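You operate a simulated robot arm through the tools that you are given. There is no shell and no other tool. Be economical: measure what you need, move in short steps, check, and stop when the job is done.

Carry out the task below with a simulated two-armed robot. There is one attempt and no reset: what you move stays moved.

Task
The LOW lamp is on: stop the tool air and pull the call cord till CALL lights.
Fine: press the stop button first, once; shut the blue outlet lever and the reel lever before you call; leave the start button, the other outlet levers, the key switch, the regulator and the main air lever as they are.

The check looks at the end state, three seconds after you hand in, the way a careful person would. Anything else that was tipped, shoved, dropped, spilled or broken makes it a failure.

Robot
Two 7-joint arms with two-finger parallel grippers on one trunk, on a base that drives. Base frame: it is fixed to the floor where the robot stands at the start and does not move with it; the origin is under the middle of the robot, x ahead of it, y to its left, z up. Readings come in mm, degrees, newtons and seconds.
The left shoulder is at the start at [50, 187, 985], the right one opposite. With the tool pointing down near the work surface each hand reaches from about 100 to 480 mm from the robot's upright axis, wherever it stands, measured 20 degrees to its own side. Places, roughly: blue outlet lever [500, -900, 1200]; call cord [700, -200, 1300]; control panel [800, 100, 1500]; green outlet lever [400, -1100, 1100]; key switch [800, 200, 1400]; main air lever [700, -300, 1200]; reel lever [800, 100, 1100]; regulator knob [600, -600, 1300]; regulator lock [600, -600, 1100]; start button [800, 100, 1400]; stop button [700, 0, 1400]; yellow outlet lever [400, -1300, 1100]. Payload 3.43 kg a hand.
The TCP of each hand is the grasp point between the finger pads, 30 mm short of the fingertips. In the tool frame z runs along the fingers and y along their closing line. The gripper opens to 94 mm. The fingers are 28 mm wide and 10 mm thick; the gripper's body (50 by 96 mm) begins 55 mm behind the TCP.
Orientation is told as [roll, pitch, yaw] about the base's x, y, z axes, in that order, counted from this pose: with the fingers straight down and closing along the base's y, the tool's x points along the base's -x, its y along +y and its z along -z.

Tools
- The arms move only by the tool jog_arm. It takes "left_series", "right_series" or both (then of equal length, played together; a hand with none holds still); each is a list of rows, each a list of 2 entries, a list of its own where there are three numbers: the shift along the tool's x, y, z in mm, then the turn, a rotation vector about the tool's x, y, z in degrees. In form: [[[x, y, z], [rx, ry, rz]], ...]. A call has 1 to 8 rows; each row is the pose to reach, as a shift and turn from the pose commanded when the call began, along the tool's axes at that moment. "left_hand" and "right_hand" are, for a hand that has rows, the gripper command, from -1 (shut) to 1 (fully open), values between in proportion, set as the call begins (left out, the last holds). Each row takes 0.2 s and may step no farther than 50 mm and 8.6 degrees from the row before; otherwise, or with a gripper value out of range, the whole call is refused. A pose out of reach is approached as far as the arm can. The call stops where the force on the tool passes 70 N (or 10 N more than at its start, if that is more) or the arm is blocked; 0.2 s more then pass. Each finger travels about 153 mm/s and halts on what it meets, pressing with about 28 N; the grip force reading is that of the motor and also rises with nothing between the fingers. The clock runs only during rows and for 0.2 s after the last one: add rows that repeat a pose to give the fingers time. It gives the time, the measured TCP pose, the force on the tool (base axes), the opening and the grip force at its end, in the units of the frame above (readings bear some noise), with the torque about the TCP (base axes, N m) and any sound that the robot's microphone picked up.
- Cameras (640 x 400 px; columns grow to the right, rows downward): "scene" is now at [138.6, -44.1, 1201.1]; the picture's right is [-0.49, -0.87, 0.00], its down [-0.01, 0.01, -1.00] and it looks along [0.87, -0.49, -0.01] (base axes); focal length 214 px, centre (320, 200). "left" rides on the left gripper at [76, -14, -102] in its tool frame; the picture's right is [0.18, 0.98, 0.00], its down [-0.75, 0.14, -0.64] and it looks along [-0.63, 0.12, 0.77] (tool axes); focal length 243 px, centre (320, 200). "right" rides on the right gripper at [76, 14, -103] in its tool frame; the picture's right is [-0.18, 0.98, 0.00], its down [-0.75, -0.14, -0.64] and it looks along [-0.63, -0.12, 0.77] (tool axes); focal length 243 px, centre (320, 200). There is no depth. A picture from a camera that has moved, and an enlarged one, comes with that camera's place and axes in the base frame and with its lens.
- snapshot(camera): a new picture of that camera. It takes no simulated time.
- lift_body(by): slides the trunk up (or, below 0, down) by that many mm; the arms and the scene camera ride with it, the base frame stays. It gives what a move gives, with no picture.
- steer(legs): drives the robot by 1 to 6 legs, each [ahead, left, turn to the left] in mm, mm and degrees, along the robot's own axes; the way and the turn of a leg run together, so that a leg with both is an arc; at most 1500 mm and 180 degrees a leg. The arms and the cameras ride along, it lands a little off, and it stops where it bumps. It gives what a move gives.
- turn_head(pan, tilt): turns the head with the scene camera to pan (to the left, within 80 degrees either way) and tilt (down, from -29 to 69), counted from straight ahead of the robot. It gives what a move gives.
- enlarge(camera, box): a new picture of the part [left, top, right, bottom] of that camera's present view, enlarged. It takes no simulated time.
- close_job(): hands the job in; it is judged then, once.

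Go step by step. Nothing tells you exact positions but the pictures and the camera data: compare them with the known pose of the tool, close in by small moves and look again before you grip or let go. The budget is 120 turns and 88 pictures, counting those below and the enlarged ones. Unless the task says otherwise, let go and move clear before handing in, and close with one line.

The tools are called by a JSON object that holds its "name" and its "arguments". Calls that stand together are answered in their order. jog_arm: Moves the arms, as the interface text tells. Its arguments: {"type":"object","properties":{"left_series":{"type":"array","items":{"type":"array"}},"left_hand":{"type":"number"},"right_series":{"type":"array","items":{"type":"array"}},"right_hand":{"type":"number"}},"required":[]} The other tools are called the same way: lift_body (by) slides the trunk up or down; steer (legs) drives the base; turn_head (pan, tilt) turns the head that bears the scene camera; snapshot (camera) takes a picture; enlarge (camera, box) takes an enlarged picture of a part of a camera's view; close_job () hands the job in.

At the start:

```text
clock: 0.0
left_tcp_pos: [471.9, 64.1, 1000.9]
left_orientation: [0.1, 0.0, -0.1]
left_force: [-0.2, -0.7, 0.1]
left_ft_torque: [0.01, 0.01, -0.03]
left_opening: 94.2
left_finger_force: 0.2
right_tcp_pos: [402.2, -385.6, 998.4]
right_orientation: [0.0, 0.0, 0.0]
right_force: [-0.1, 0.1, 0.3]
right_ft_torque: [0.0, -0.01, -0.02]
right_opening: 93.8
right_finger_force: 0.0
trunk travel left (down, up): [-200.0, 232.0]
robot x, y, heading: [2.6, 2.6, 0.1]
head pan, tilt: [-29.2, 0.9]
```

scene: 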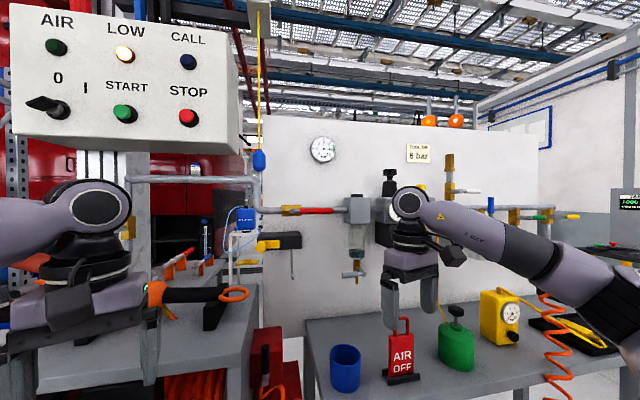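
right: 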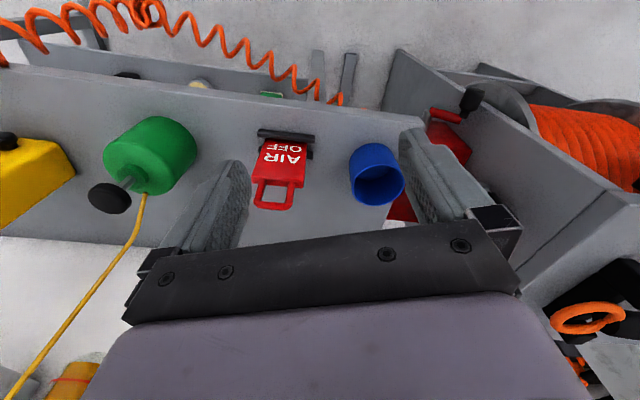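
left: 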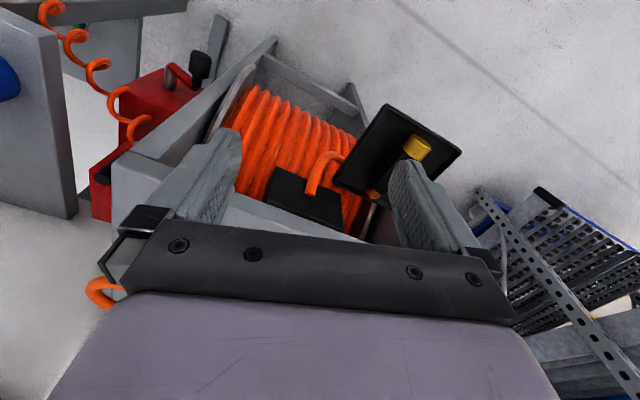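

I see the control panel on the left (LOW lit), the cord with a blue bob, and the air piping to the right. I'll look around with the head first.

{"name": "turn_head", "arguments": {"pan": 0, "tilt": 5}}

{"name": "snapshot", "arguments": {"camera": "scene"}}

{"name": "turn_head", "arguments": {"pan": -60, "tilt": 5}}

{"name": "snapshot", "arguments": {"camera": "scene"}}

```text
clock: 0.9
left_tcp_pos: [471.3, 63.5, 1000.0]
left_orientation: [0.0, 0.0, 0.0]
left_force: [-0.3, 0.3, -0.9]
left_ft_torque: [-0.01, 0.02, 0.0]
left_opening: 93.8
left_finger_force: 0.2
right_tcp_pos: [404.1, -386.7, 999.5]
right_orientation: [0.1, 0.0, 0.0]
right_force: [0.7, -0.4, 1.1]
right_ft_torque: [-0.03, 0.01, 0.01]
right_opening: 94.0
right_finger_force: 0.0
trunk travel left (down, up): [-200.0, 232.0]
robot x, y, heading: [2.3, -0.3, -0.1]
head pan, tilt: [0.0, 5.0]
```

```text
84 pictures are left
camera scene: at [151.5, -0.2, 1194.5], right [0.0, -1.0, 0.0], down [-0.09, 0.0, -1.0], along [1.0, 0.0, -0.09], focal length 214 px, centre (320, 200)
```

scene: 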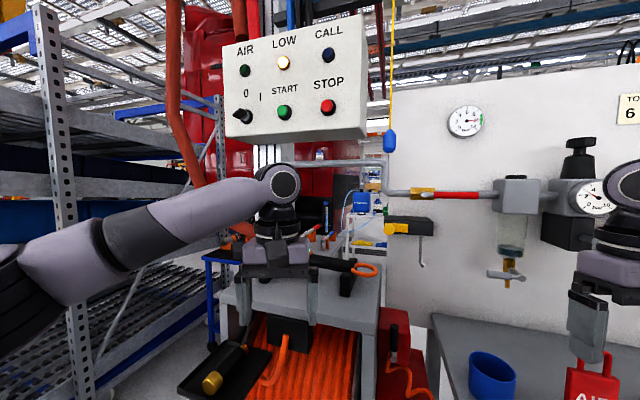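

```text
clock: 2.2
left_tcp_pos: [471.3, 63.9, 999.8]
left_orientation: [0.0, 0.0, -0.1]
left_force: [0.7, -1.2, -0.8]
left_ft_torque: [-0.05, 0.0, 0.0]
left_opening: 94.0
left_finger_force: 0.1
right_tcp_pos: [403.6, -385.6, 1000.1]
right_orientation: [0.0, 0.0, 0.0]
right_force: [0.3, 0.4, -0.6]
right_ft_torque: [-0.03, 0.01, 0.01]
right_opening: 93.9
right_finger_force: 0.1
trunk travel left (down, up): [-200.0, 232.0]
robot x, y, heading: [-1.4, -1.8, -0.2]
head pan, tilt: [-60.0, 5.0]
```

```text
83 pictures are left
camera scene: at [105.7, -79.6, 1194.5], right [-0.87, -0.5, 0.0], down [-0.04, 0.08, -1.0], along [0.5, -0.86, -0.09], focal length 214 px, centre (320, 200)
```

scene: 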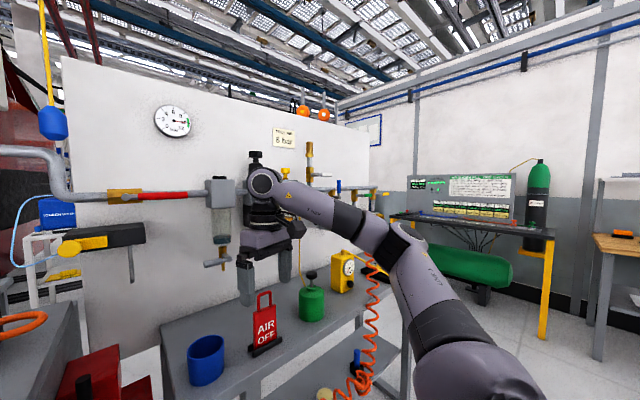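

Stop button triangulates to about [750, -20, 1395]. I'll look down to see the floor space ahead and to the right, and zoom the relevant pieces.

{"name": "turn_head", "arguments": {"pan": 0, "tilt": 55}}

{"name": "snapshot", "arguments": {"camera": "scene"}}

{"name": "turn_head", "arguments": {"pan": -55, "tilt": 50}}

{"name": "snapshot", "arguments": {"camera": "scene"}}

{"name": "turn_head", "arguments": {"pan": -40, "tilt": 0}}

{"name": "enlarge", "arguments": {"camera": "scene", "box": [40, 80, 360, 280]}}

{"name": "enlarge", "arguments": {"camera": "scene", "box": [340, 100, 580, 250]}}

```text
clock: 3.5
left_tcp_pos: [472.4, 64.9, 1001.3]
left_orientation: [-0.1, 0.0, -0.1]
left_force: [0.6, 0.2, -0.7]
left_ft_torque: [0.02, 0.0, -0.03]
left_opening: 93.9
left_finger_force: 0.1
right_tcp_pos: [402.3, -386.8, 1001.0]
right_orientation: [0.0, -0.1, 0.0]
right_force: [-0.5, 0.1, -0.3]
right_ft_torque: [-0.01, -0.02, 0.03]
right_opening: 93.9
right_finger_force: 0.2
trunk travel left (down, up): [-200.0, 232.0]
robot x, y, heading: [0.5, -3.6, 0.0]
head pan, tilt: [0.0, 55.0]
```

```text
82 pictures are left
camera scene: at [131.8, -0.2, 1118.1], right [0.0, -1.0, 0.0], down [-0.82, 0.0, -0.57], along [0.57, 0.0, -0.82], focal length 214 px, centre (320, 200)
```

scene: 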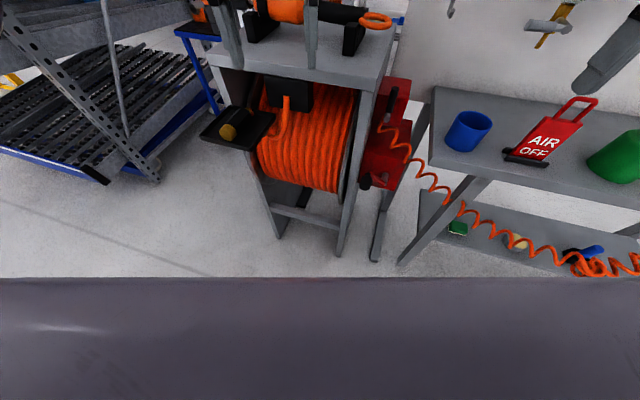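

```text
clock: 4.8
left_tcp_pos: [472.1, 63.6, 1000.1]
left_orientation: [0.0, 0.0, 0.0]
left_force: [-0.4, 0.0, 0.1]
left_ft_torque: [0.0, -0.01, -0.01]
left_opening: 94.4
left_finger_force: 0.0
right_tcp_pos: [403.1, -386.0, 1001.0]
right_orientation: [-0.1, 0.0, 0.0]
right_force: [-0.9, 0.8, -0.3]
right_ft_torque: [0.0, -0.01, 0.0]
right_opening: 94.2
right_finger_force: 0.1
trunk travel left (down, up): [-200.0, 232.0]
robot x, y, heading: [-0.5, -3.5, -0.2]
head pan, tilt: [-55.0, 50.0]
```

```text
81 pictures are left
camera scene: at [103.9, -63.1, 1124.6], right [-0.82, -0.57, 0.0], down [-0.44, 0.63, -0.64], along [0.37, -0.53, -0.77], focal length 214 px, centre (320, 200)
```

scene: 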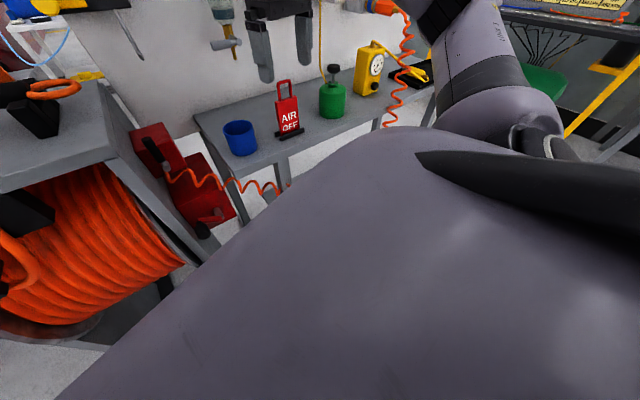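

```text
clock: 6.0
left_tcp_pos: [471.9, 63.9, 1001.6]
left_orientation: [0.0, 0.1, 0.0]
left_force: [-0.6, -0.1, -0.9]
left_ft_torque: [0.02, 0.0, -0.01]
left_opening: 94.0
left_finger_force: 0.1
right_tcp_pos: [403.1, -387.0, 998.9]
right_orientation: [-0.1, 0.0, -0.1]
right_force: [0.1, -0.5, 0.1]
right_ft_torque: [0.0, 0.01, -0.02]
right_opening: 94.1
right_finger_force: 0.1
trunk travel left (down, up): [-200.0, 232.0]
robot x, y, heading: [1.9, -3.2, 0.1]
head pan, tilt: [-40.0, 0.0]
```

```text
2.00 times, centred on (200, 180) of scene
camera zoom: at [128.6, -58.0, 1202.4], right [-0.64, -0.77, 0.0], down [0.0, 0.0, -1.0], along [0.77, -0.64, 0.0], focal length 429 px, centre (560, 240)
```

zoom: 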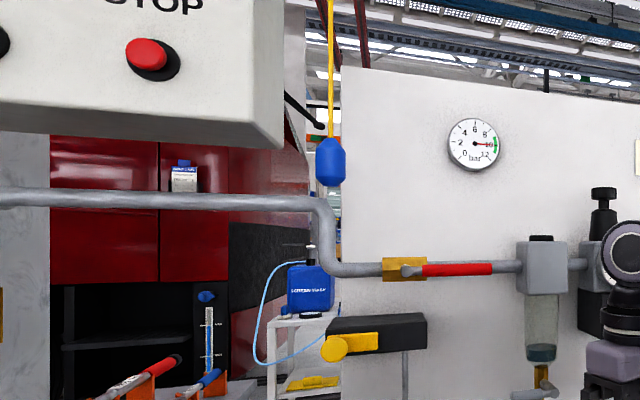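

```text
2.67 times, centred on (460, 175) of scene
camera zoom: at [128.6, -58.0, 1202.4], right [-0.64, -0.77, 0.0], down [0.0, 0.0, -1.0], along [0.77, -0.64, 0.0], focal length 572 px, centre (-53, 267)
```

zoom: 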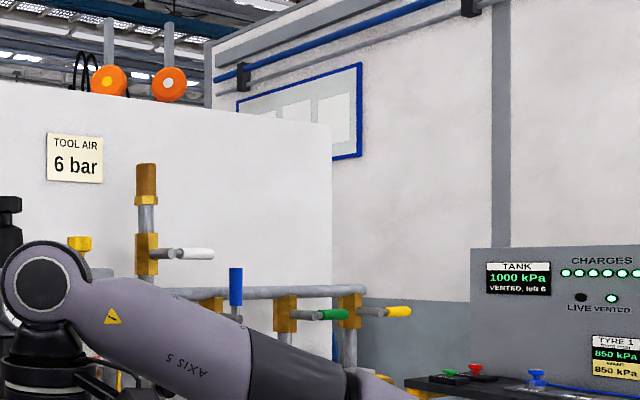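

Everything is yawed about -15°, the stop faces roughly toward the left shoulder. I'll lift the trunk and turn the left hand to point forward, shut.

{"name": "lift_body", "arguments": {"by": 200}}

{"name": "jog_arm", "arguments": {"left_series": [[[0, 0, -15], [0, -8.5, 0]], [[0, 0, -30], [0, -17, 0]], [[0, 0, -45], [0, -25.5, 0]], [[0, 0, -60], [0, -34, 0]], [[0, 0, -75], [0, -42.5, 0]], [[0, 0, -90], [0, -51, 0]], [[0, 0, -105], [0, -59.5, 0]], [[0, 0, -120], [0, -68, 0]]], "left_hand": -1}}

{"name": "jog_arm", "arguments": {"left_series": [[[0, 0, 0], [0, -7.5, 0]], [[0, 0, 0], [0, -15, 0]], [[0, 0, 0], [0, -22, 0]]]}}

{"name": "turn_head", "arguments": {"pan": -5, "tilt": 10}}

{"name": "snapshot", "arguments": {"camera": "scene"}}

{"name": "snapshot", "arguments": {"camera": "left"}}

```text
clock: 8.1
left_tcp_pos: [471.7, 64.9, 1201.3]
left_orientation: [0.0, -0.1, -0.1]
left_force: [0.3, -0.7, 0.2]
left_ft_torque: [-0.03, -0.02, -0.01]
left_opening: 93.9
left_finger_force: 0.1
right_tcp_pos: [402.3, -385.9, 1201.9]
right_orientation: [0.0, 0.0, 0.0]
right_force: [0.1, 0.7, 0.1]
right_ft_torque: [0.03, 0.02, 0.02]
right_opening: 93.9
right_finger_force: 0.1
trunk travel left (down, up): [-400.0, 32.0]
robot x, y, heading: [2.0, 2.5, 0.1]
head pan, tilt: [-40.0, 0.0]
```

```text
clock: 9.9
left_tcp_pos: [469.1, 62.4, 1318.9]
left_orientation: [0.0, -68.2, 0.0]
left_force: [0.6, -0.4, -0.5]
left_ft_torque: [-0.02, -0.01, 0.03]
left_opening: 0.0
left_finger_force: 28.3
right_tcp_pos: [402.7, -387.0, 1200.2]
right_orientation: [-0.1, -0.1, 0.0]
right_force: [-0.2, 0.4, -0.3]
right_ft_torque: [0.01, 0.0, 0.01]
right_opening: 93.9
right_finger_force: 0.0
trunk travel left (down, up): [-400.0, 32.0]
robot x, y, heading: [-4.1, -0.5, -0.1]
head pan, tilt: [-40.0, 0.0]
```

```text
clock: 10.7
left_tcp_pos: [472.0, 63.1, 1319.4]
left_orientation: [-179.0, -89.8, 178.9]
left_force: [-0.1, 0.2, 0.1]
left_ft_torque: [-0.03, 0.0, -0.02]
left_opening: 0.0
left_finger_force: 27.9
right_tcp_pos: [403.4, -386.5, 1200.3]
right_orientation: [0.0, 0.0, 0.0]
right_force: [0.3, 0.2, -0.1]
right_ft_torque: [0.0, 0.0, -0.02]
right_opening: 93.9
right_finger_force: 0.1
trunk travel left (down, up): [-400.0, 32.0]
robot x, y, heading: [-0.5, -1.3, 0.0]
head pan, tilt: [-40.0, 0.0]
```

```text
clock: 11.7
left_tcp_pos: [471.3, 65.3, 1319.0]
left_orientation: [-2.8, -90.0, 2.8]
left_force: [-0.1, 0.1, 0.6]
left_ft_torque: [0.03, -0.02, 0.01]
left_opening: 0.0
left_finger_force: 28.5
right_tcp_pos: [402.6, -386.7, 1199.9]
right_orientation: [0.0, -0.1, -0.1]
right_force: [-0.3, 0.1, 0.7]
right_ft_torque: [0.01, 0.0, 0.01]
right_opening: 93.9
right_finger_force: 0.0
trunk travel left (down, up): [-400.0, 32.0]
robot x, y, heading: [-1.6, 3.8, 0.1]
head pan, tilt: [-5.0, 10.0]
```

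```text
78 pictures are left
camera scene: at [152.3, -8.3, 1386.5], right [-0.09, -1.0, 0.0], down [-0.17, 0.02, -0.98], along [0.98, -0.09, -0.17], focal length 214 px, centre (320, 200)
```

scene: 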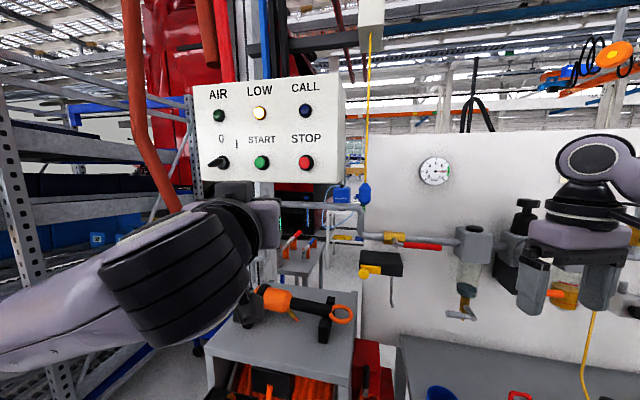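

```text
77 pictures are left
camera left: at [369.1, 49.2, 1244.0], right [0.0, 0.98, -0.18], down [-0.64, 0.14, 0.75], along [0.77, 0.12, 0.63], focal length 243 px, centre (320, 200)
```

left: 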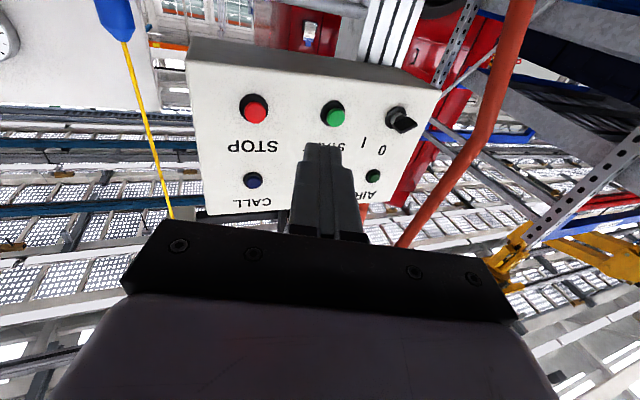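

Stop button is at about [728, -24, 1387]. I'll bring the left fingertips about 60 mm in front of it, yawed to the panel's normal.

{"name": "jog_arm", "arguments": {"left_series": [[[-14, -13, 34], [3, 0, 0]], [[-28, -26, 68], [6, 0, 0]], [[-41, -39, 102], [9, 0, 0]], [[-55, -52, 136], [12, 0, 0]], [[-68, -64, 170], [15, 0, 0]]]}}

{"name": "snapshot", "arguments": {"camera": "scene"}}

{"name": "snapshot", "arguments": {"camera": "left"}}

```text
clock: 12.9
left_tcp_pos: [639.7, -0.6, 1388.9]
left_orientation: [77.0, -89.9, -92.1]
left_force: [0.0, -1.0, -0.5]
left_ft_torque: [-0.01, 0.01, 0.01]
left_opening: 0.0
left_finger_force: 28.0
right_tcp_pos: [401.7, -386.8, 1200.0]
right_orientation: [0.0, 0.0, 0.0]
right_force: [-0.2, -0.3, -0.6]
right_ft_torque: [0.01, 0.02, -0.01]
right_opening: 94.3
right_finger_force: 0.0
trunk travel left (down, up): [-400.0, 32.0]
robot x, y, heading: [-2.3, 2.1, 0.1]
head pan, tilt: [-5.0, 10.0]
```

```text
76 pictures are left
camera scene: at [152.5, -8.7, 1386.4], right [-0.09, -1.0, 0.0], down [-0.17, 0.02, -0.98], along [0.98, -0.09, -0.17], focal length 214 px, centre (320, 200)
```

scene: 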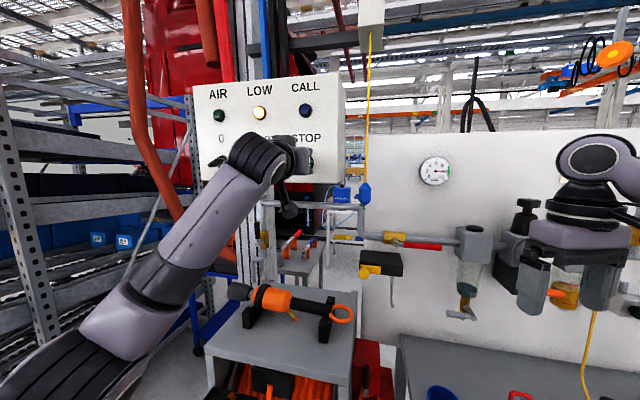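

```text
75 pictures are left
camera left: at [537.1, 12.6, 1312.3], right [0.26, 0.95, -0.18], down [-0.58, 0.3, 0.75], along [0.77, -0.09, 0.63], focal length 243 px, centre (320, 200)
```

left: 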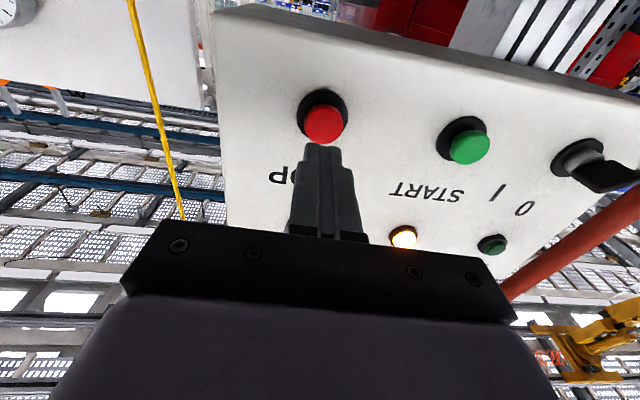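

The tip is on line with the button. I advance along the tool axis to near contact, then look.

{"name": "jog_arm", "arguments": {"left_series": [[[0, 0, 15], [0, 0, 0]], [[0, 0, 30], [0, 0, 0]], [[0, 0, 42], [0, 0, 0]]]}}

{"name": "snapshot", "arguments": {"camera": "left"}}

```text
clock: 13.7
left_tcp_pos: [680.6, -11.3, 1388.2]
left_orientation: [-6.7, -89.9, -8.2]
left_force: [-3.6, 0.9, -3.4]
left_ft_torque: [-0.02, 0.13, -0.06]
left_opening: 0.0
left_finger_force: 27.9
right_tcp_pos: [403.4, -385.7, 1201.3]
right_orientation: [0.0, 0.0, 0.0]
right_force: [0.4, 0.5, -0.3]
right_ft_torque: [-0.03, 0.01, -0.01]
right_opening: 93.9
right_finger_force: 0.1
trunk travel left (down, up): [-400.0, 32.0]
robot x, y, heading: [-1.3, -0.3, -0.1]
head pan, tilt: [-5.0, 10.0]
```

```text
74 pictures are left
camera left: at [579.5, 2.5, 1312.8], right [0.25, 0.95, -0.18], down [-0.58, 0.3, 0.75], along [0.77, -0.08, 0.63], focal length 243 px, centre (320, 200)
```

left: 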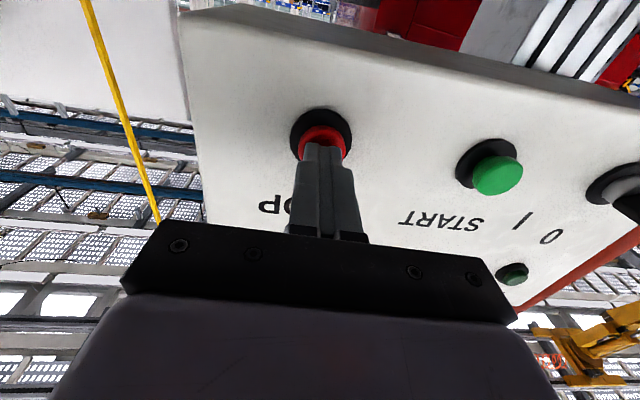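

Already touching lightly. I press on in small steps.

{"name": "jog_arm", "arguments": {"left_series": [[[0, 0, 2], [0, 0, 0]], [[0, 0, 4], [0, 0, 0]], [[0, 0, 6], [0, 0, 0]], [[0, 0, 8], [0, 0, 0]]]}}

{"name": "snapshot", "arguments": {"camera": "scene"}}

{"name": "snapshot", "arguments": {"camera": "left"}}

```text
clock: 14.7
left_tcp_pos: [685.8, -10.4, 1388.2]
left_orientation: [-11.4, -90.0, -3.5]
left_force: [-35.4, 8.1, -20.6]
left_ft_torque: [0.28, 0.58, -0.24]
left_opening: 0.0
left_finger_force: 27.8
right_tcp_pos: [397.8, -385.1, 1201.2]
right_orientation: [-0.2, -0.2, 0.0]
right_force: [-0.2, -0.8, -0.2]
right_ft_torque: [0.0, 0.02, -0.03]
right_opening: 94.1
right_finger_force: 0.1
trunk travel left (down, up): [-400.0, 32.0]
robot x, y, heading: [0.8, 1.5, 0.1]
head pan, tilt: [-5.0, 10.0]
heard: click
```

```text
73 pictures are left
camera scene: at [147.5, -6.5, 1386.8], right [-0.09, -1.0, 0.0], down [-0.17, 0.01, -0.99], along [0.98, -0.09, -0.17], focal length 214 px, centre (320, 200)
```

scene: 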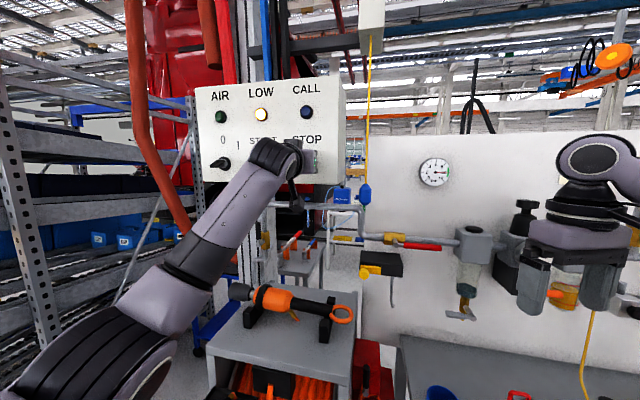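

```text
72 pictures are left
camera left: at [583.6, 1.2, 1313.6], right [0.25, 0.95, -0.18], down [-0.58, 0.3, 0.76], along [0.77, -0.08, 0.63], focal length 243 px, centre (320, 200)
```

left: 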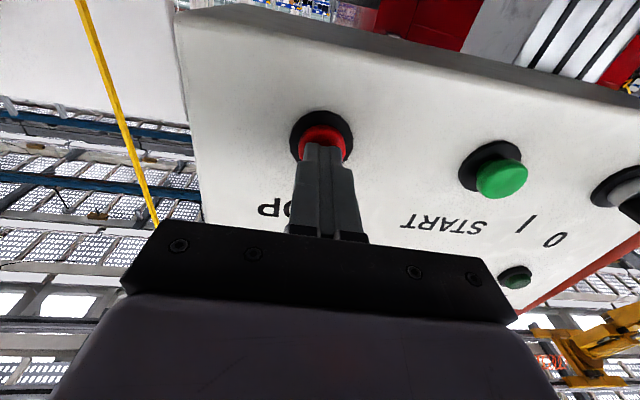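

A click: stop pressed. I back the left hand off and look for the reel lever below the panel.

{"name": "jog_arm", "arguments": {"left_series": [[[0, 0, -40], [0, 0, 0]], [[0, 0, -80], [0, 0, 0]], [[0, 0, -120], [0, 0, 0]], [[0, 0, -160], [0, 0, 0]], [[0, 40, -180], [0, 0, 0]], [[0, 80, -180], [0, 0, 0]], [[0, 120, -180], [0, 0, 0]], [[0, 160, -180], [0, 0, 0]]]}}

{"name": "turn_head", "arguments": {"pan": 0, "tilt": 20}}

{"name": "snapshot", "arguments": {"camera": "scene"}}

{"name": "enlarge", "arguments": {"camera": "scene", "box": [180, 60, 420, 210]}}

```text
clock: 16.5
left_tcp_pos: [560.6, 189.7, 1386.2]
left_orientation: [-48.6, -90.0, 33.6]
left_force: [0.2, -0.5, -0.1]
left_ft_torque: [-0.01, 0.0, -0.02]
left_opening: 0.0
left_finger_force: 27.8
right_tcp_pos: [403.2, -386.0, 1200.6]
right_orientation: [0.0, 0.0, 0.0]
right_force: [-0.6, 0.5, 0.5]
right_ft_torque: [-0.01, -0.01, 0.01]
right_opening: 93.9
right_finger_force: 0.2
trunk travel left (down, up): [-400.0, 32.0]
robot x, y, heading: [1.4, -2.4, -0.1]
head pan, tilt: [-5.0, 10.0]
```

```text
clock: 17.3
left_tcp_pos: [560.6, 187.7, 1387.1]
left_orientation: [-74.9, -89.9, 59.9]
left_force: [0.5, -0.7, 0.4]
left_ft_torque: [-0.01, 0.01, -0.01]
left_opening: 0.2
left_finger_force: 27.6
right_tcp_pos: [403.4, -387.0, 1199.7]
right_orientation: [0.0, 0.0, 0.0]
right_force: [0.4, 0.5, -0.1]
right_ft_torque: [0.01, 0.01, -0.01]
right_opening: 93.8
right_finger_force: 0.1
trunk travel left (down, up): [-400.0, 32.0]
robot x, y, heading: [0.4, -2.0, -0.2]
head pan, tilt: [0.0, 20.0]
```

```text
71 pictures are left
camera scene: at [152.8, -0.1, 1370.2], right [0.0, -1.0, 0.0], down [-0.34, 0.0, -0.94], along [0.94, 0.0, -0.34], focal length 214 px, centre (320, 200)
```

scene: 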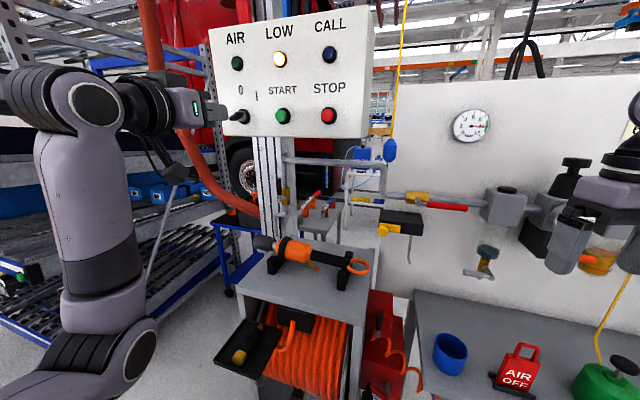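

```text
2.67 times, centred on (300, 135) of scene
camera zoom: at [152.8, -0.1, 1370.2], right [0.0, -1.0, 0.0], down [-0.34, 0.0, -0.94], along [0.94, 0.0, -0.34], focal length 572 px, centre (373, 373)
```

zoom: 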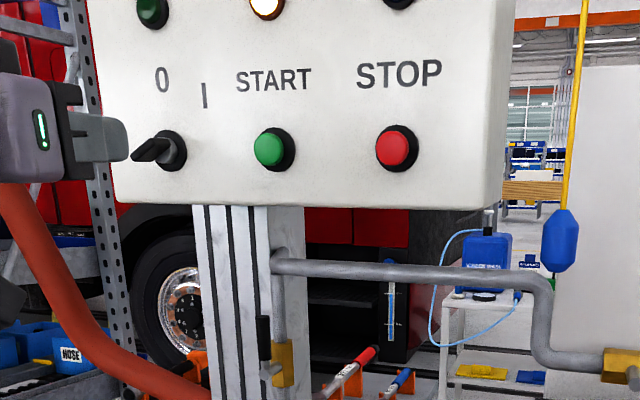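

I see the reel valve (brass body with a black-gripped lever standing up along the pipe, i.e. open). I zoom in closer.

{"name": "enlarge", "arguments": {"camera": "scene", "box": [240, 140, 336, 250]}}

{"name": "lift_body", "arguments": {"by": -150}}

{"name": "enlarge", "arguments": {"camera": "scene", "box": [240, 60, 400, 200]}}

```text
3.64 times, centred on (288, 195) of scene
camera zoom: at [152.8, -0.1, 1370.2], right [0.0, -1.0, 0.0], down [-0.34, 0.0, -0.94], along [0.94, 0.0, -0.34], focal length 780 px, centre (436, 218)
```

zoom: 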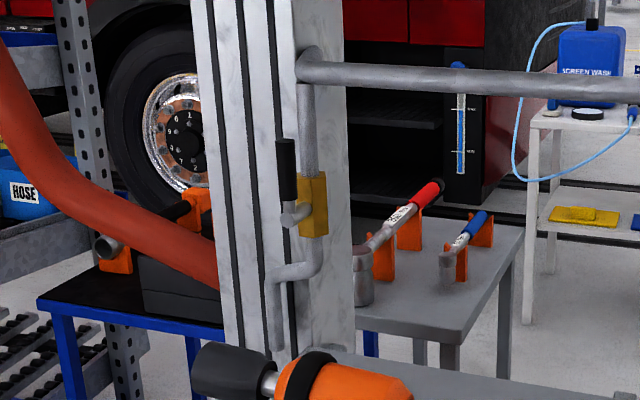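

```text
clock: 19.0
left_tcp_pos: [559.9, 189.0, 1238.2]
left_orientation: [-179.7, -89.9, 164.6]
left_force: [-0.5, -0.2, 0.3]
left_ft_torque: [0.0, -0.05, -0.02]
left_opening: 0.0
left_finger_force: 28.2
right_tcp_pos: [403.5, -387.2, 1049.7]
right_orientation: [0.0, 0.0, 0.0]
right_force: [-1.0, 0.1, 0.0]
right_ft_torque: [0.0, 0.01, 0.03]
right_opening: 94.3
right_finger_force: 0.1
trunk travel left (down, up): [-250.0, 182.0]
robot x, y, heading: [-3.7, 0.6, 0.0]
head pan, tilt: [0.0, 20.0]
```

```text
2.86 times, centred on (320, 130) of scene
camera zoom: at [152.7, -0.1, 1220.2], right [0.0, -1.0, 0.0], down [-0.34, 0.0, -0.94], along [0.94, 0.0, -0.34], focal length 613 px, centre (320, 400)
```

zoom: 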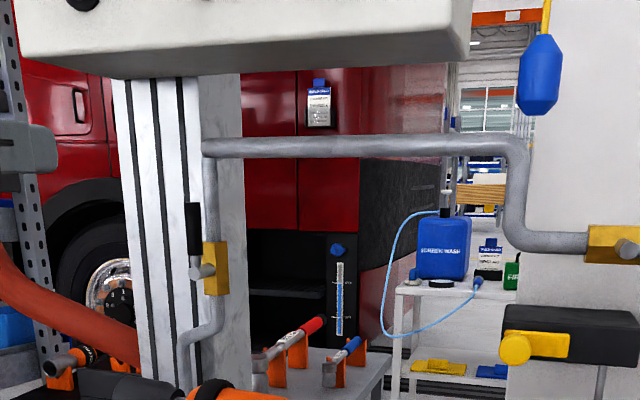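

Reel valve pivot is about [850, 137, 1119], with the lever standing up to about z 1190. I'll bring the closed left fingers to the left of the lever, short of it, and check.

{"name": "jog_arm", "arguments": {"left_series": [[[14, 13, 30], [0, 0, 0]], [[28, 26, 60], [0, 0, 0]], [[42, 39, 90], [0, 0, 0]], [[56, 52, 120], [0, 0, 0]], [[68, 65, 150], [0, 0, 0]], [[68, 65, 190], [0, 0, 0]]]}}

{"name": "snapshot", "arguments": {"camera": "scene"}}

{"name": "snapshot", "arguments": {"camera": "left"}}

```text
clock: 20.4
left_tcp_pos: [762.2, 202.3, 1169.4]
left_orientation: [170.9, -90.1, 174.2]
left_force: [-0.2, 0.7, -0.6]
left_ft_torque: [0.02, -0.02, -0.01]
left_opening: 0.2
left_finger_force: 27.9
right_tcp_pos: [403.1, -386.6, 1049.3]
right_orientation: [0.0, 0.0, 0.0]
right_force: [0.7, 0.1, -0.4]
right_ft_torque: [0.0, -0.03, -0.02]
right_opening: 94.1
right_finger_force: 0.1
trunk travel left (down, up): [-250.0, 182.0]
robot x, y, heading: [-3.9, -0.6, -0.1]
head pan, tilt: [0.0, 20.0]
```

```text
67 pictures are left
camera scene: at [152.8, -0.4, 1220.1], right [0.0, -1.0, 0.0], down [-0.34, 0.0, -0.94], along [0.94, 0.0, -0.34], focal length 214 px, centre (320, 200)
```

scene: 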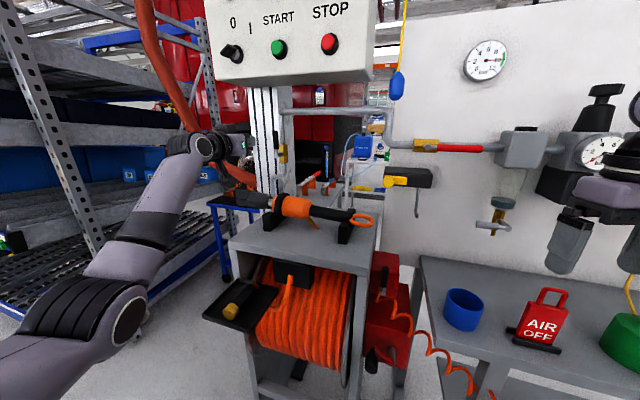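

```text
66 pictures are left
camera left: at [660.5, 214.2, 1093.8], right [0.25, 0.95, -0.18], down [-0.58, 0.3, 0.75], along [0.77, -0.08, 0.63], focal length 243 px, centre (320, 200)
```

left: 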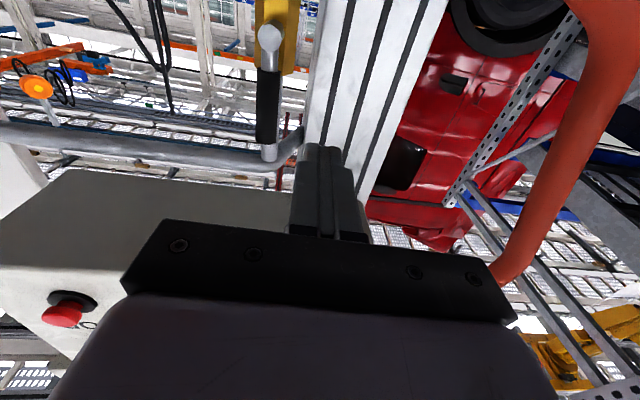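

Lever pivot refined to [846, 134, 1122], grip z 1143–1195, reach is fine. I advance beside the lever.

{"name": "jog_arm", "arguments": {"left_series": [[[0, 0, 30], [0, 0, 0]], [[0, 0, 60], [0, 0, 0]], [[0, 0, 82], [0, 0, 0]]]}}

{"name": "snapshot", "arguments": {"camera": "left"}}

{"name": "enlarge", "arguments": {"camera": "scene", "box": [180, 80, 340, 220]}}

```text
clock: 21.2
left_tcp_pos: [801.5, 189.3, 1170.8]
left_orientation: [175.7, -89.8, 169.3]
left_force: [0.5, 0.5, 0.3]
left_ft_torque: [0.0, 0.0, -0.03]
left_opening: 0.0
left_finger_force: 27.7
left hand out of reach, approached as far as the arm can: row 2, 3
right_tcp_pos: [402.8, -386.7, 1048.9]
right_orientation: [0.0, -0.1, 0.0]
right_force: [0.6, -0.4, 0.5]
right_ft_torque: [0.0, 0.0, 0.01]
right_opening: 93.9
right_finger_force: 0.1
trunk travel left (down, up): [-250.0, 182.0]
robot x, y, heading: [-1.0, 1.0, 0.1]
head pan, tilt: [0.0, 20.0]
```

```text
65 pictures are left
camera left: at [699.6, 203.1, 1094.1], right [0.25, 0.95, -0.18], down [-0.58, 0.3, 0.75], along [0.77, -0.08, 0.63], focal length 243 px, centre (320, 200)
```

left: 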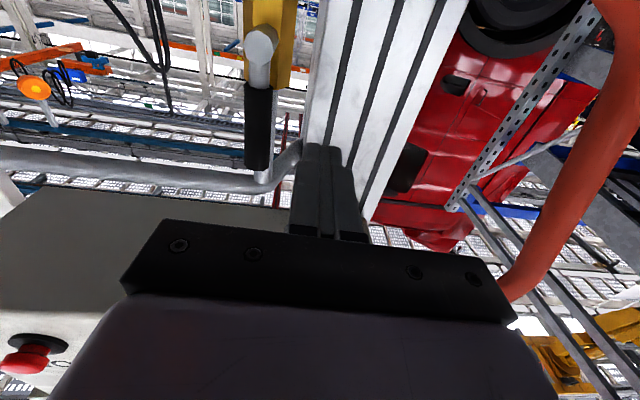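

```text
2.86 times, centred on (260, 150) of scene
camera zoom: at [152.7, -0.2, 1220.2], right [0.0, -1.0, 0.0], down [-0.34, 0.0, -0.94], along [0.94, 0.0, -0.34], focal length 613 px, centre (491, 343)
```

zoom: 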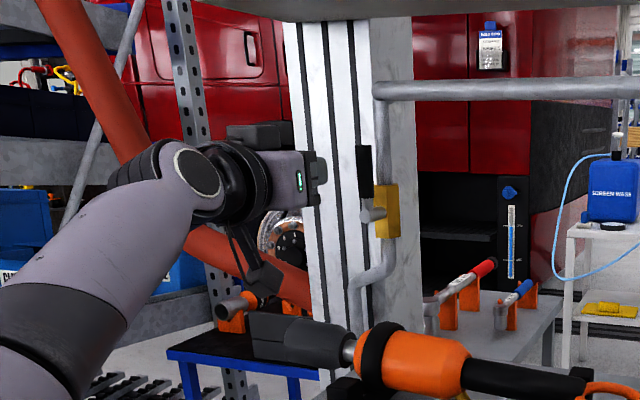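

Out of reach by about 45 mm. I'll retract the hand and drive 70 mm ahead; floor legs of the bench are at x≥510, so there should be room.

{"name": "jog_arm", "arguments": {"left_series": [[[0, 0, -30], [0, 0, 0]], [[0, 0, -70], [0, 0, 0]], [[0, 0, -110], [0, 0, 0]], [[0, 0, -130], [0, 0, 0]]]}}

{"name": "turn_head", "arguments": {"pan": 0, "tilt": 69}}

{"name": "snapshot", "arguments": {"camera": "scene"}}

```text
clock: 22.2
left_tcp_pos: [671.8, 224.4, 1166.8]
left_orientation: [-22.2, -89.9, 7.2]
left_force: [0.0, 0.5, -0.3]
left_ft_torque: [-0.02, -0.01, 0.0]
left_opening: 0.1
left_finger_force: 27.7
right_tcp_pos: [403.4, -386.2, 1049.7]
right_orientation: [0.0, -0.1, 0.0]
right_force: [0.4, 0.2, 0.8]
right_ft_torque: [-0.02, -0.01, 0.0]
right_opening: 94.0
right_finger_force: 0.1
trunk travel left (down, up): [-250.0, 182.0]
robot x, y, heading: [1.2, -2.1, 0.0]
head pan, tilt: [0.0, 20.0]
```

```text
clock: 23.4
left_tcp_pos: [672.3, 224.5, 1168.4]
left_orientation: [-60.9, -90.0, 45.8]
left_force: [-0.3, 0.2, -0.2]
left_ft_torque: [0.0, 0.0, -0.01]
left_opening: 0.0
left_finger_force: 27.9
right_tcp_pos: [403.1, -388.2, 1050.3]
right_orientation: [-0.1, 0.0, 0.0]
right_force: [-0.9, 0.4, 0.2]
right_ft_torque: [-0.01, 0.02, -0.03]
right_opening: 94.0
right_finger_force: 0.1
trunk travel left (down, up): [-250.0, 182.0]
robot x, y, heading: [-0.4, 1.2, -0.1]
head pan, tilt: [0.0, 68.8]
```

```text
63 pictures are left
camera scene: at [115.7, -0.1, 1152.7], right [0.0, -1.0, 0.0], down [-0.93, 0.0, -0.36], along [0.36, 0.0, -0.93], focal length 214 px, centre (320, 200)
```

scene: 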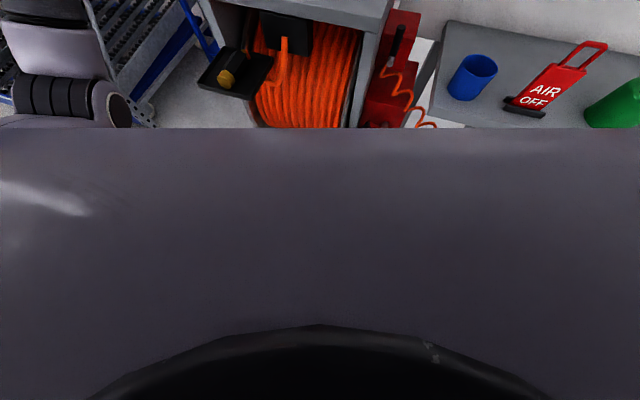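

The base can't extend past roughly x 350–420, so 80 mm ahead is safe. Driving.

{"name": "steer", "arguments": {"legs": [[80, 0, 0]]}}

{"name": "turn_head", "arguments": {"pan": 0, "tilt": 20}}

{"name": "snapshot", "arguments": {"camera": "left"}}

```text
clock: 24.4
left_tcp_pos: [751.5, 223.7, 1168.1]
left_orientation: [-13.0, -90.0, -2.1]
left_force: [0.2, -0.1, -0.1]
left_ft_torque: [-0.01, -0.04, -0.03]
left_opening: 0.0
left_finger_force: 28.2
right_tcp_pos: [480.7, -387.8, 1049.6]
right_orientation: [0.0, 0.0, -0.1]
right_force: [-0.8, -1.0, 0.4]
right_ft_torque: [0.0, 0.01, -0.01]
right_opening: 93.7
right_finger_force: 0.0
trunk travel left (down, up): [-250.0, 182.0]
robot x, y, heading: [80.4, 1.4, -0.2]
head pan, tilt: [0.0, 68.8]
```

```text
clock: 25.6
left_tcp_pos: [750.8, 223.5, 1168.6]
left_orientation: [9.5, -90.0, -24.6]
left_force: [-0.2, -0.4, 0.5]
left_ft_torque: [0.0, -0.02, 0.02]
left_opening: 0.0
left_finger_force: 28.1
right_tcp_pos: [479.5, -388.3, 1050.0]
right_orientation: [0.0, 0.0, -0.1]
right_force: [0.0, -0.6, -0.2]
right_ft_torque: [-0.05, -0.01, -0.01]
right_opening: 93.9
right_finger_force: 0.1
trunk travel left (down, up): [-250.0, 182.0]
robot x, y, heading: [77.8, 2.3, -0.2]
head pan, tilt: [0.0, 20.0]
```

```text
62 pictures are left
camera left: at [648.6, 235.2, 1092.2], right [0.26, 0.95, -0.18], down [-0.58, 0.3, 0.75], along [0.77, -0.09, 0.63], focal length 243 px, centre (320, 200)
```

left: 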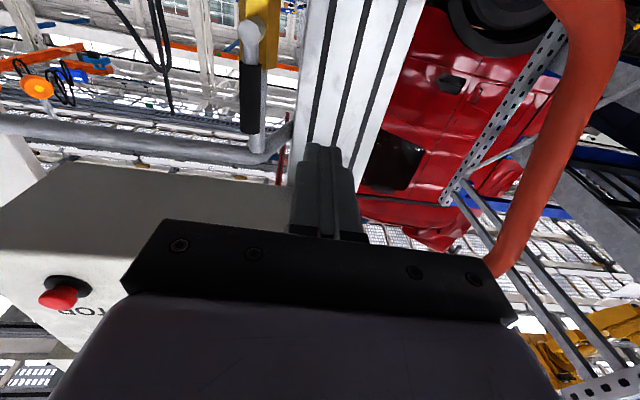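

I advance beside the lever now.

{"name": "jog_arm", "arguments": {"left_series": [[[0, -10, 30], [0, 0, 0]], [[0, -20, 60], [0, 0, 0]], [[0, -20, 85], [0, 0, 0]], [[0, -20, 97], [0, 0, 0]]]}}

{"name": "snapshot", "arguments": {"camera": "left"}}

{"name": "enlarge", "arguments": {"camera": "scene", "box": [180, 80, 340, 220]}}

```text
clock: 26.6
left_tcp_pos: [842.2, 179.8, 1169.0]
left_orientation: [161.7, -90.0, -176.7]
left_force: [-0.2, 0.1, 0.6]
left_ft_torque: [0.01, 0.05, 0.0]
left_opening: 0.0
left_finger_force: 27.9
right_tcp_pos: [479.5, -387.0, 1050.0]
right_orientation: [0.0, 0.0, -0.1]
right_force: [0.7, 0.4, -0.4]
right_ft_torque: [-0.02, 0.0, 0.0]
right_opening: 93.8
right_finger_force: 0.0
trunk travel left (down, up): [-250.0, 182.0]
robot x, y, heading: [78.4, 2.0, -0.2]
head pan, tilt: [0.0, 20.0]
```

```text
61 pictures are left
camera left: at [739.7, 192.3, 1092.7], right [0.26, 0.95, -0.18], down [-0.58, 0.3, 0.75], along [0.77, -0.09, 0.63], focal length 243 px, centre (320, 200)
```

left: 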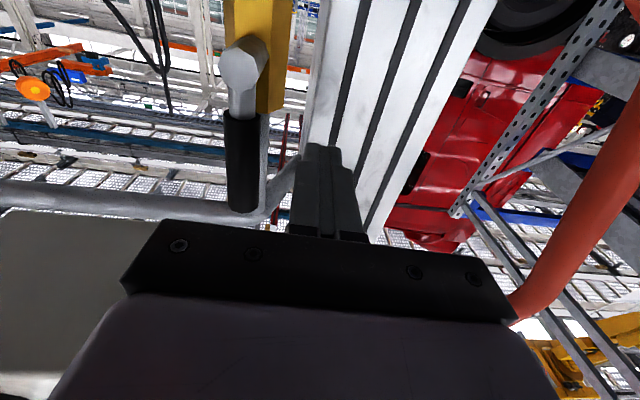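

```text
2.86 times, centred on (260, 150) of scene
camera zoom: at [230.7, -0.5, 1220.2], right [0.0, -1.0, 0.0], down [-0.34, 0.0, -0.94], along [0.94, 0.0, -0.34], focal length 613 px, centre (491, 343)
```

zoom: 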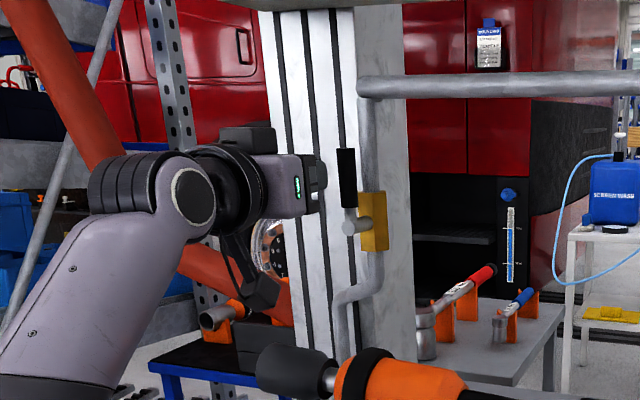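

The fingertip sits left of the lever at its grip height. I sweep it right and down along the lever's arc.

{"name": "jog_arm", "arguments": {"left_series": [[[2, -25, 0], [0, 0, 0]], [[0, -34, 0], [0, 0, 0]], [[-1, -42, 0], [0, 0, 0]], [[0, -57, 0], [0, 0, 0]], [[3, -65, 0], [0, 0, 0]]]}}

{"name": "snapshot", "arguments": {"camera": "left"}}

```text
clock: 27.8
left_tcp_pos: [821.2, 115.4, 1165.8]
left_orientation: [-148.7, -89.9, 133.6]
left_force: [-3.7, 8.4, 0.0]
left_ft_torque: [0.12, 0.1, -0.06]
left_opening: 0.0
left_finger_force: 28.3
right_tcp_pos: [478.9, -388.0, 1049.9]
right_orientation: [-0.1, -0.1, -0.1]
right_force: [-0.2, 0.4, 0.2]
right_ft_torque: [0.01, 0.01, -0.03]
right_opening: 93.8
right_finger_force: 0.0
trunk travel left (down, up): [-250.0, 182.0]
robot x, y, heading: [80.4, 1.0, -0.2]
head pan, tilt: [0.0, 20.0]
```

```text
59 pictures are left
camera left: at [720.8, 128.1, 1090.1], right [0.26, 0.95, -0.19], down [-0.58, 0.3, 0.75], along [0.77, -0.08, 0.63], focal length 243 px, centre (320, 200)
```

left: 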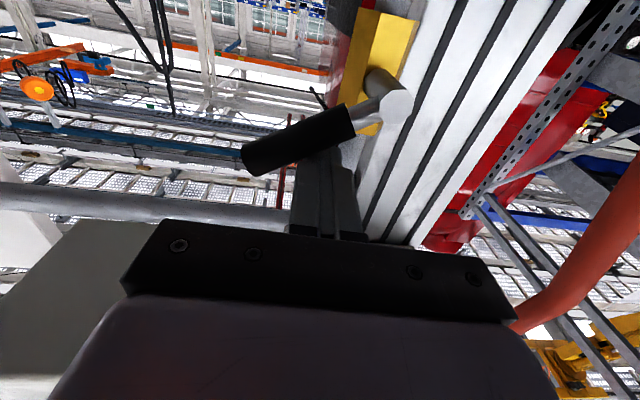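

The lever turns to the right smoothly. I continue to the end of the quarter turn.

{"name": "jog_arm", "arguments": {"left_series": [[[4, -7, 0], [0, 0, 0]], [[9, -13, 0], [0, 0, 0]], [[15, -18, 0], [0, 0, 0]], [[20, -22, 0], [0, 0, 0]], [[24, -23, 0], [0, 0, 0]]]}}

{"name": "snapshot", "arguments": {"camera": "left"}}

{"name": "enlarge", "arguments": {"camera": "scene", "box": [180, 80, 340, 220]}}

```text
clock: 29.0
left_tcp_pos: [815.5, 91.7, 1142.4]
left_orientation: [177.0, -89.6, 167.7]
left_force: [5.1, 1.1, 7.3]
left_ft_torque: [0.02, -0.17, 0.08]
left_opening: 0.0
left_finger_force: 28.2
right_tcp_pos: [481.5, -387.4, 1050.9]
right_orientation: [0.0, -0.1, -0.1]
right_force: [0.2, 0.1, 0.3]
right_ft_torque: [0.0, -0.01, 0.01]
right_opening: 93.9
right_finger_force: 0.0
trunk travel left (down, up): [-250.0, 182.0]
robot x, y, heading: [79.0, 2.7, -0.2]
head pan, tilt: [0.0, 20.0]
```

```text
58 pictures are left
camera left: at [713.3, 104.8, 1066.5], right [0.26, 0.95, -0.18], down [-0.59, 0.3, 0.75], along [0.77, -0.09, 0.63], focal length 243 px, centre (320, 200)
```

left: 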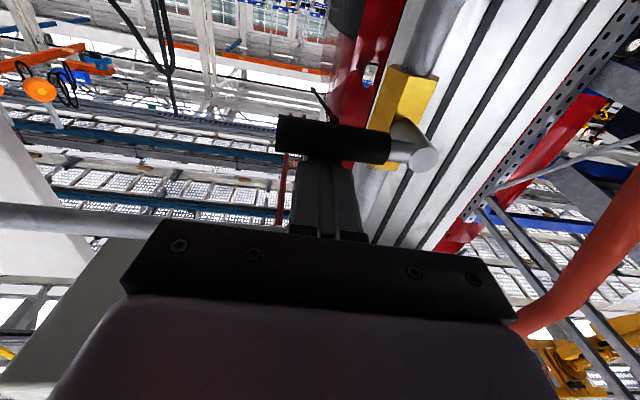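

```text
2.86 times, centred on (260, 150) of scene
camera zoom: at [230.6, -0.4, 1220.3], right [0.0, -1.0, 0.0], down [-0.34, 0.0, -0.94], along [0.94, 0.0, -0.34], focal length 613 px, centre (491, 343)
```

zoom: 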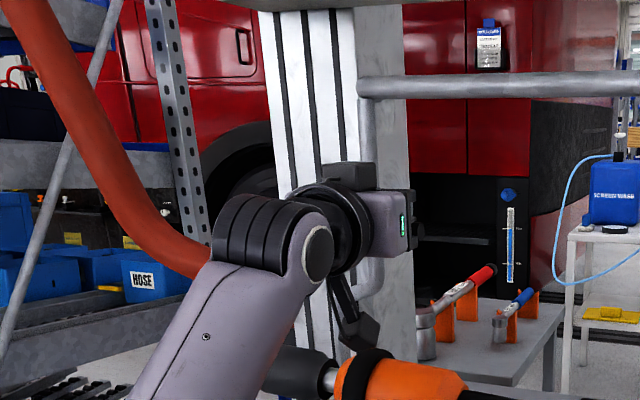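

The lever is within a couple of degrees of horizontal. I nudge 3 mm more down to seat it against its stop, then back off.

{"name": "jog_arm", "arguments": {"left_series": [[[2, 0, 0], [0, 0, 0]], [[4, 0, 0], [0, 0, 0]], [[4, 0, 0], [0, 0, 0]]]}}

{"name": "jog_arm", "arguments": {"left_series": [[[-20, 0, 0], [0, 0, 0]], [[-30, 0, -40], [0, 0, 0]], [[-30, 0, -80], [0, 0, 0]], [[-30, 30, -120], [0, 0, 0]], [[-30, 60, -150], [0, 0, 0]]]}}

{"name": "snapshot", "arguments": {"camera": "left"}}

{"name": "enlarge", "arguments": {"camera": "scene", "box": [180, 80, 340, 220]}}

```text
clock: 29.8
left_tcp_pos: [814.8, 93.6, 1142.8]
left_orientation: [173.6, -89.3, 171.3]
left_force: [16.7, -2.9, 21.9]
left_ft_torque: [-0.1, -0.43, -0.02]
left_opening: 0.2
left_finger_force: 27.8
right_tcp_pos: [480.6, -388.6, 1050.3]
right_orientation: [-0.1, -0.1, 0.0]
right_force: [0.3, 0.9, 0.3]
right_ft_torque: [0.03, 0.0, 0.01]
right_opening: 93.9
right_finger_force: 0.1
trunk travel left (down, up): [-250.0, 182.0]
robot x, y, heading: [79.1, -1.2, 0.0]
head pan, tilt: [0.0, 20.0]
```

```text
clock: 31.0
left_tcp_pos: [686.9, 191.0, 1167.6]
left_orientation: [25.9, -89.9, -41.2]
left_force: [-1.1, -1.1, 0.6]
left_ft_torque: [0.03, -0.03, 0.02]
left_opening: 0.1
left_finger_force: 28.3
right_tcp_pos: [480.3, -385.9, 1050.2]
right_orientation: [-0.1, 0.0, -0.1]
right_force: [0.9, 0.3, -1.0]
right_ft_torque: [0.01, -0.01, 0.05]
right_opening: 93.9
right_finger_force: 0.0
trunk travel left (down, up): [-250.0, 182.0]
robot x, y, heading: [73.9, -1.0, -0.2]
head pan, tilt: [0.0, 20.0]
```

```text
56 pictures are left
camera left: at [583.3, 204.0, 1091.7], right [0.26, 0.95, -0.18], down [-0.58, 0.3, 0.75], along [0.77, -0.09, 0.63], focal length 243 px, centre (320, 200)
```

left: 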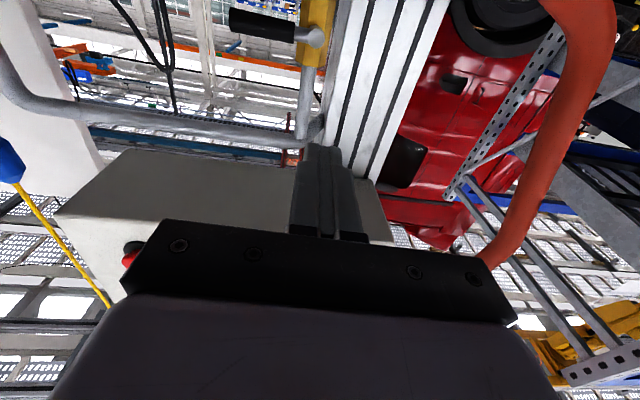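

```text
2.86 times, centred on (260, 150) of scene
camera zoom: at [230.6, -0.1, 1220.2], right [0.0, -1.0, 0.0], down [-0.34, 0.0, -0.94], along [0.94, 0.0, -0.34], focal length 613 px, centre (491, 343)
```

zoom: 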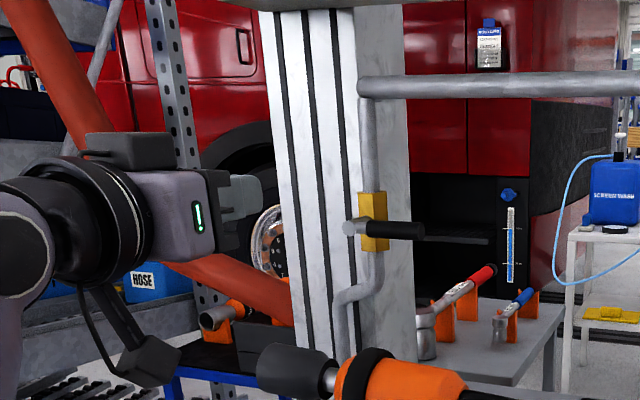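

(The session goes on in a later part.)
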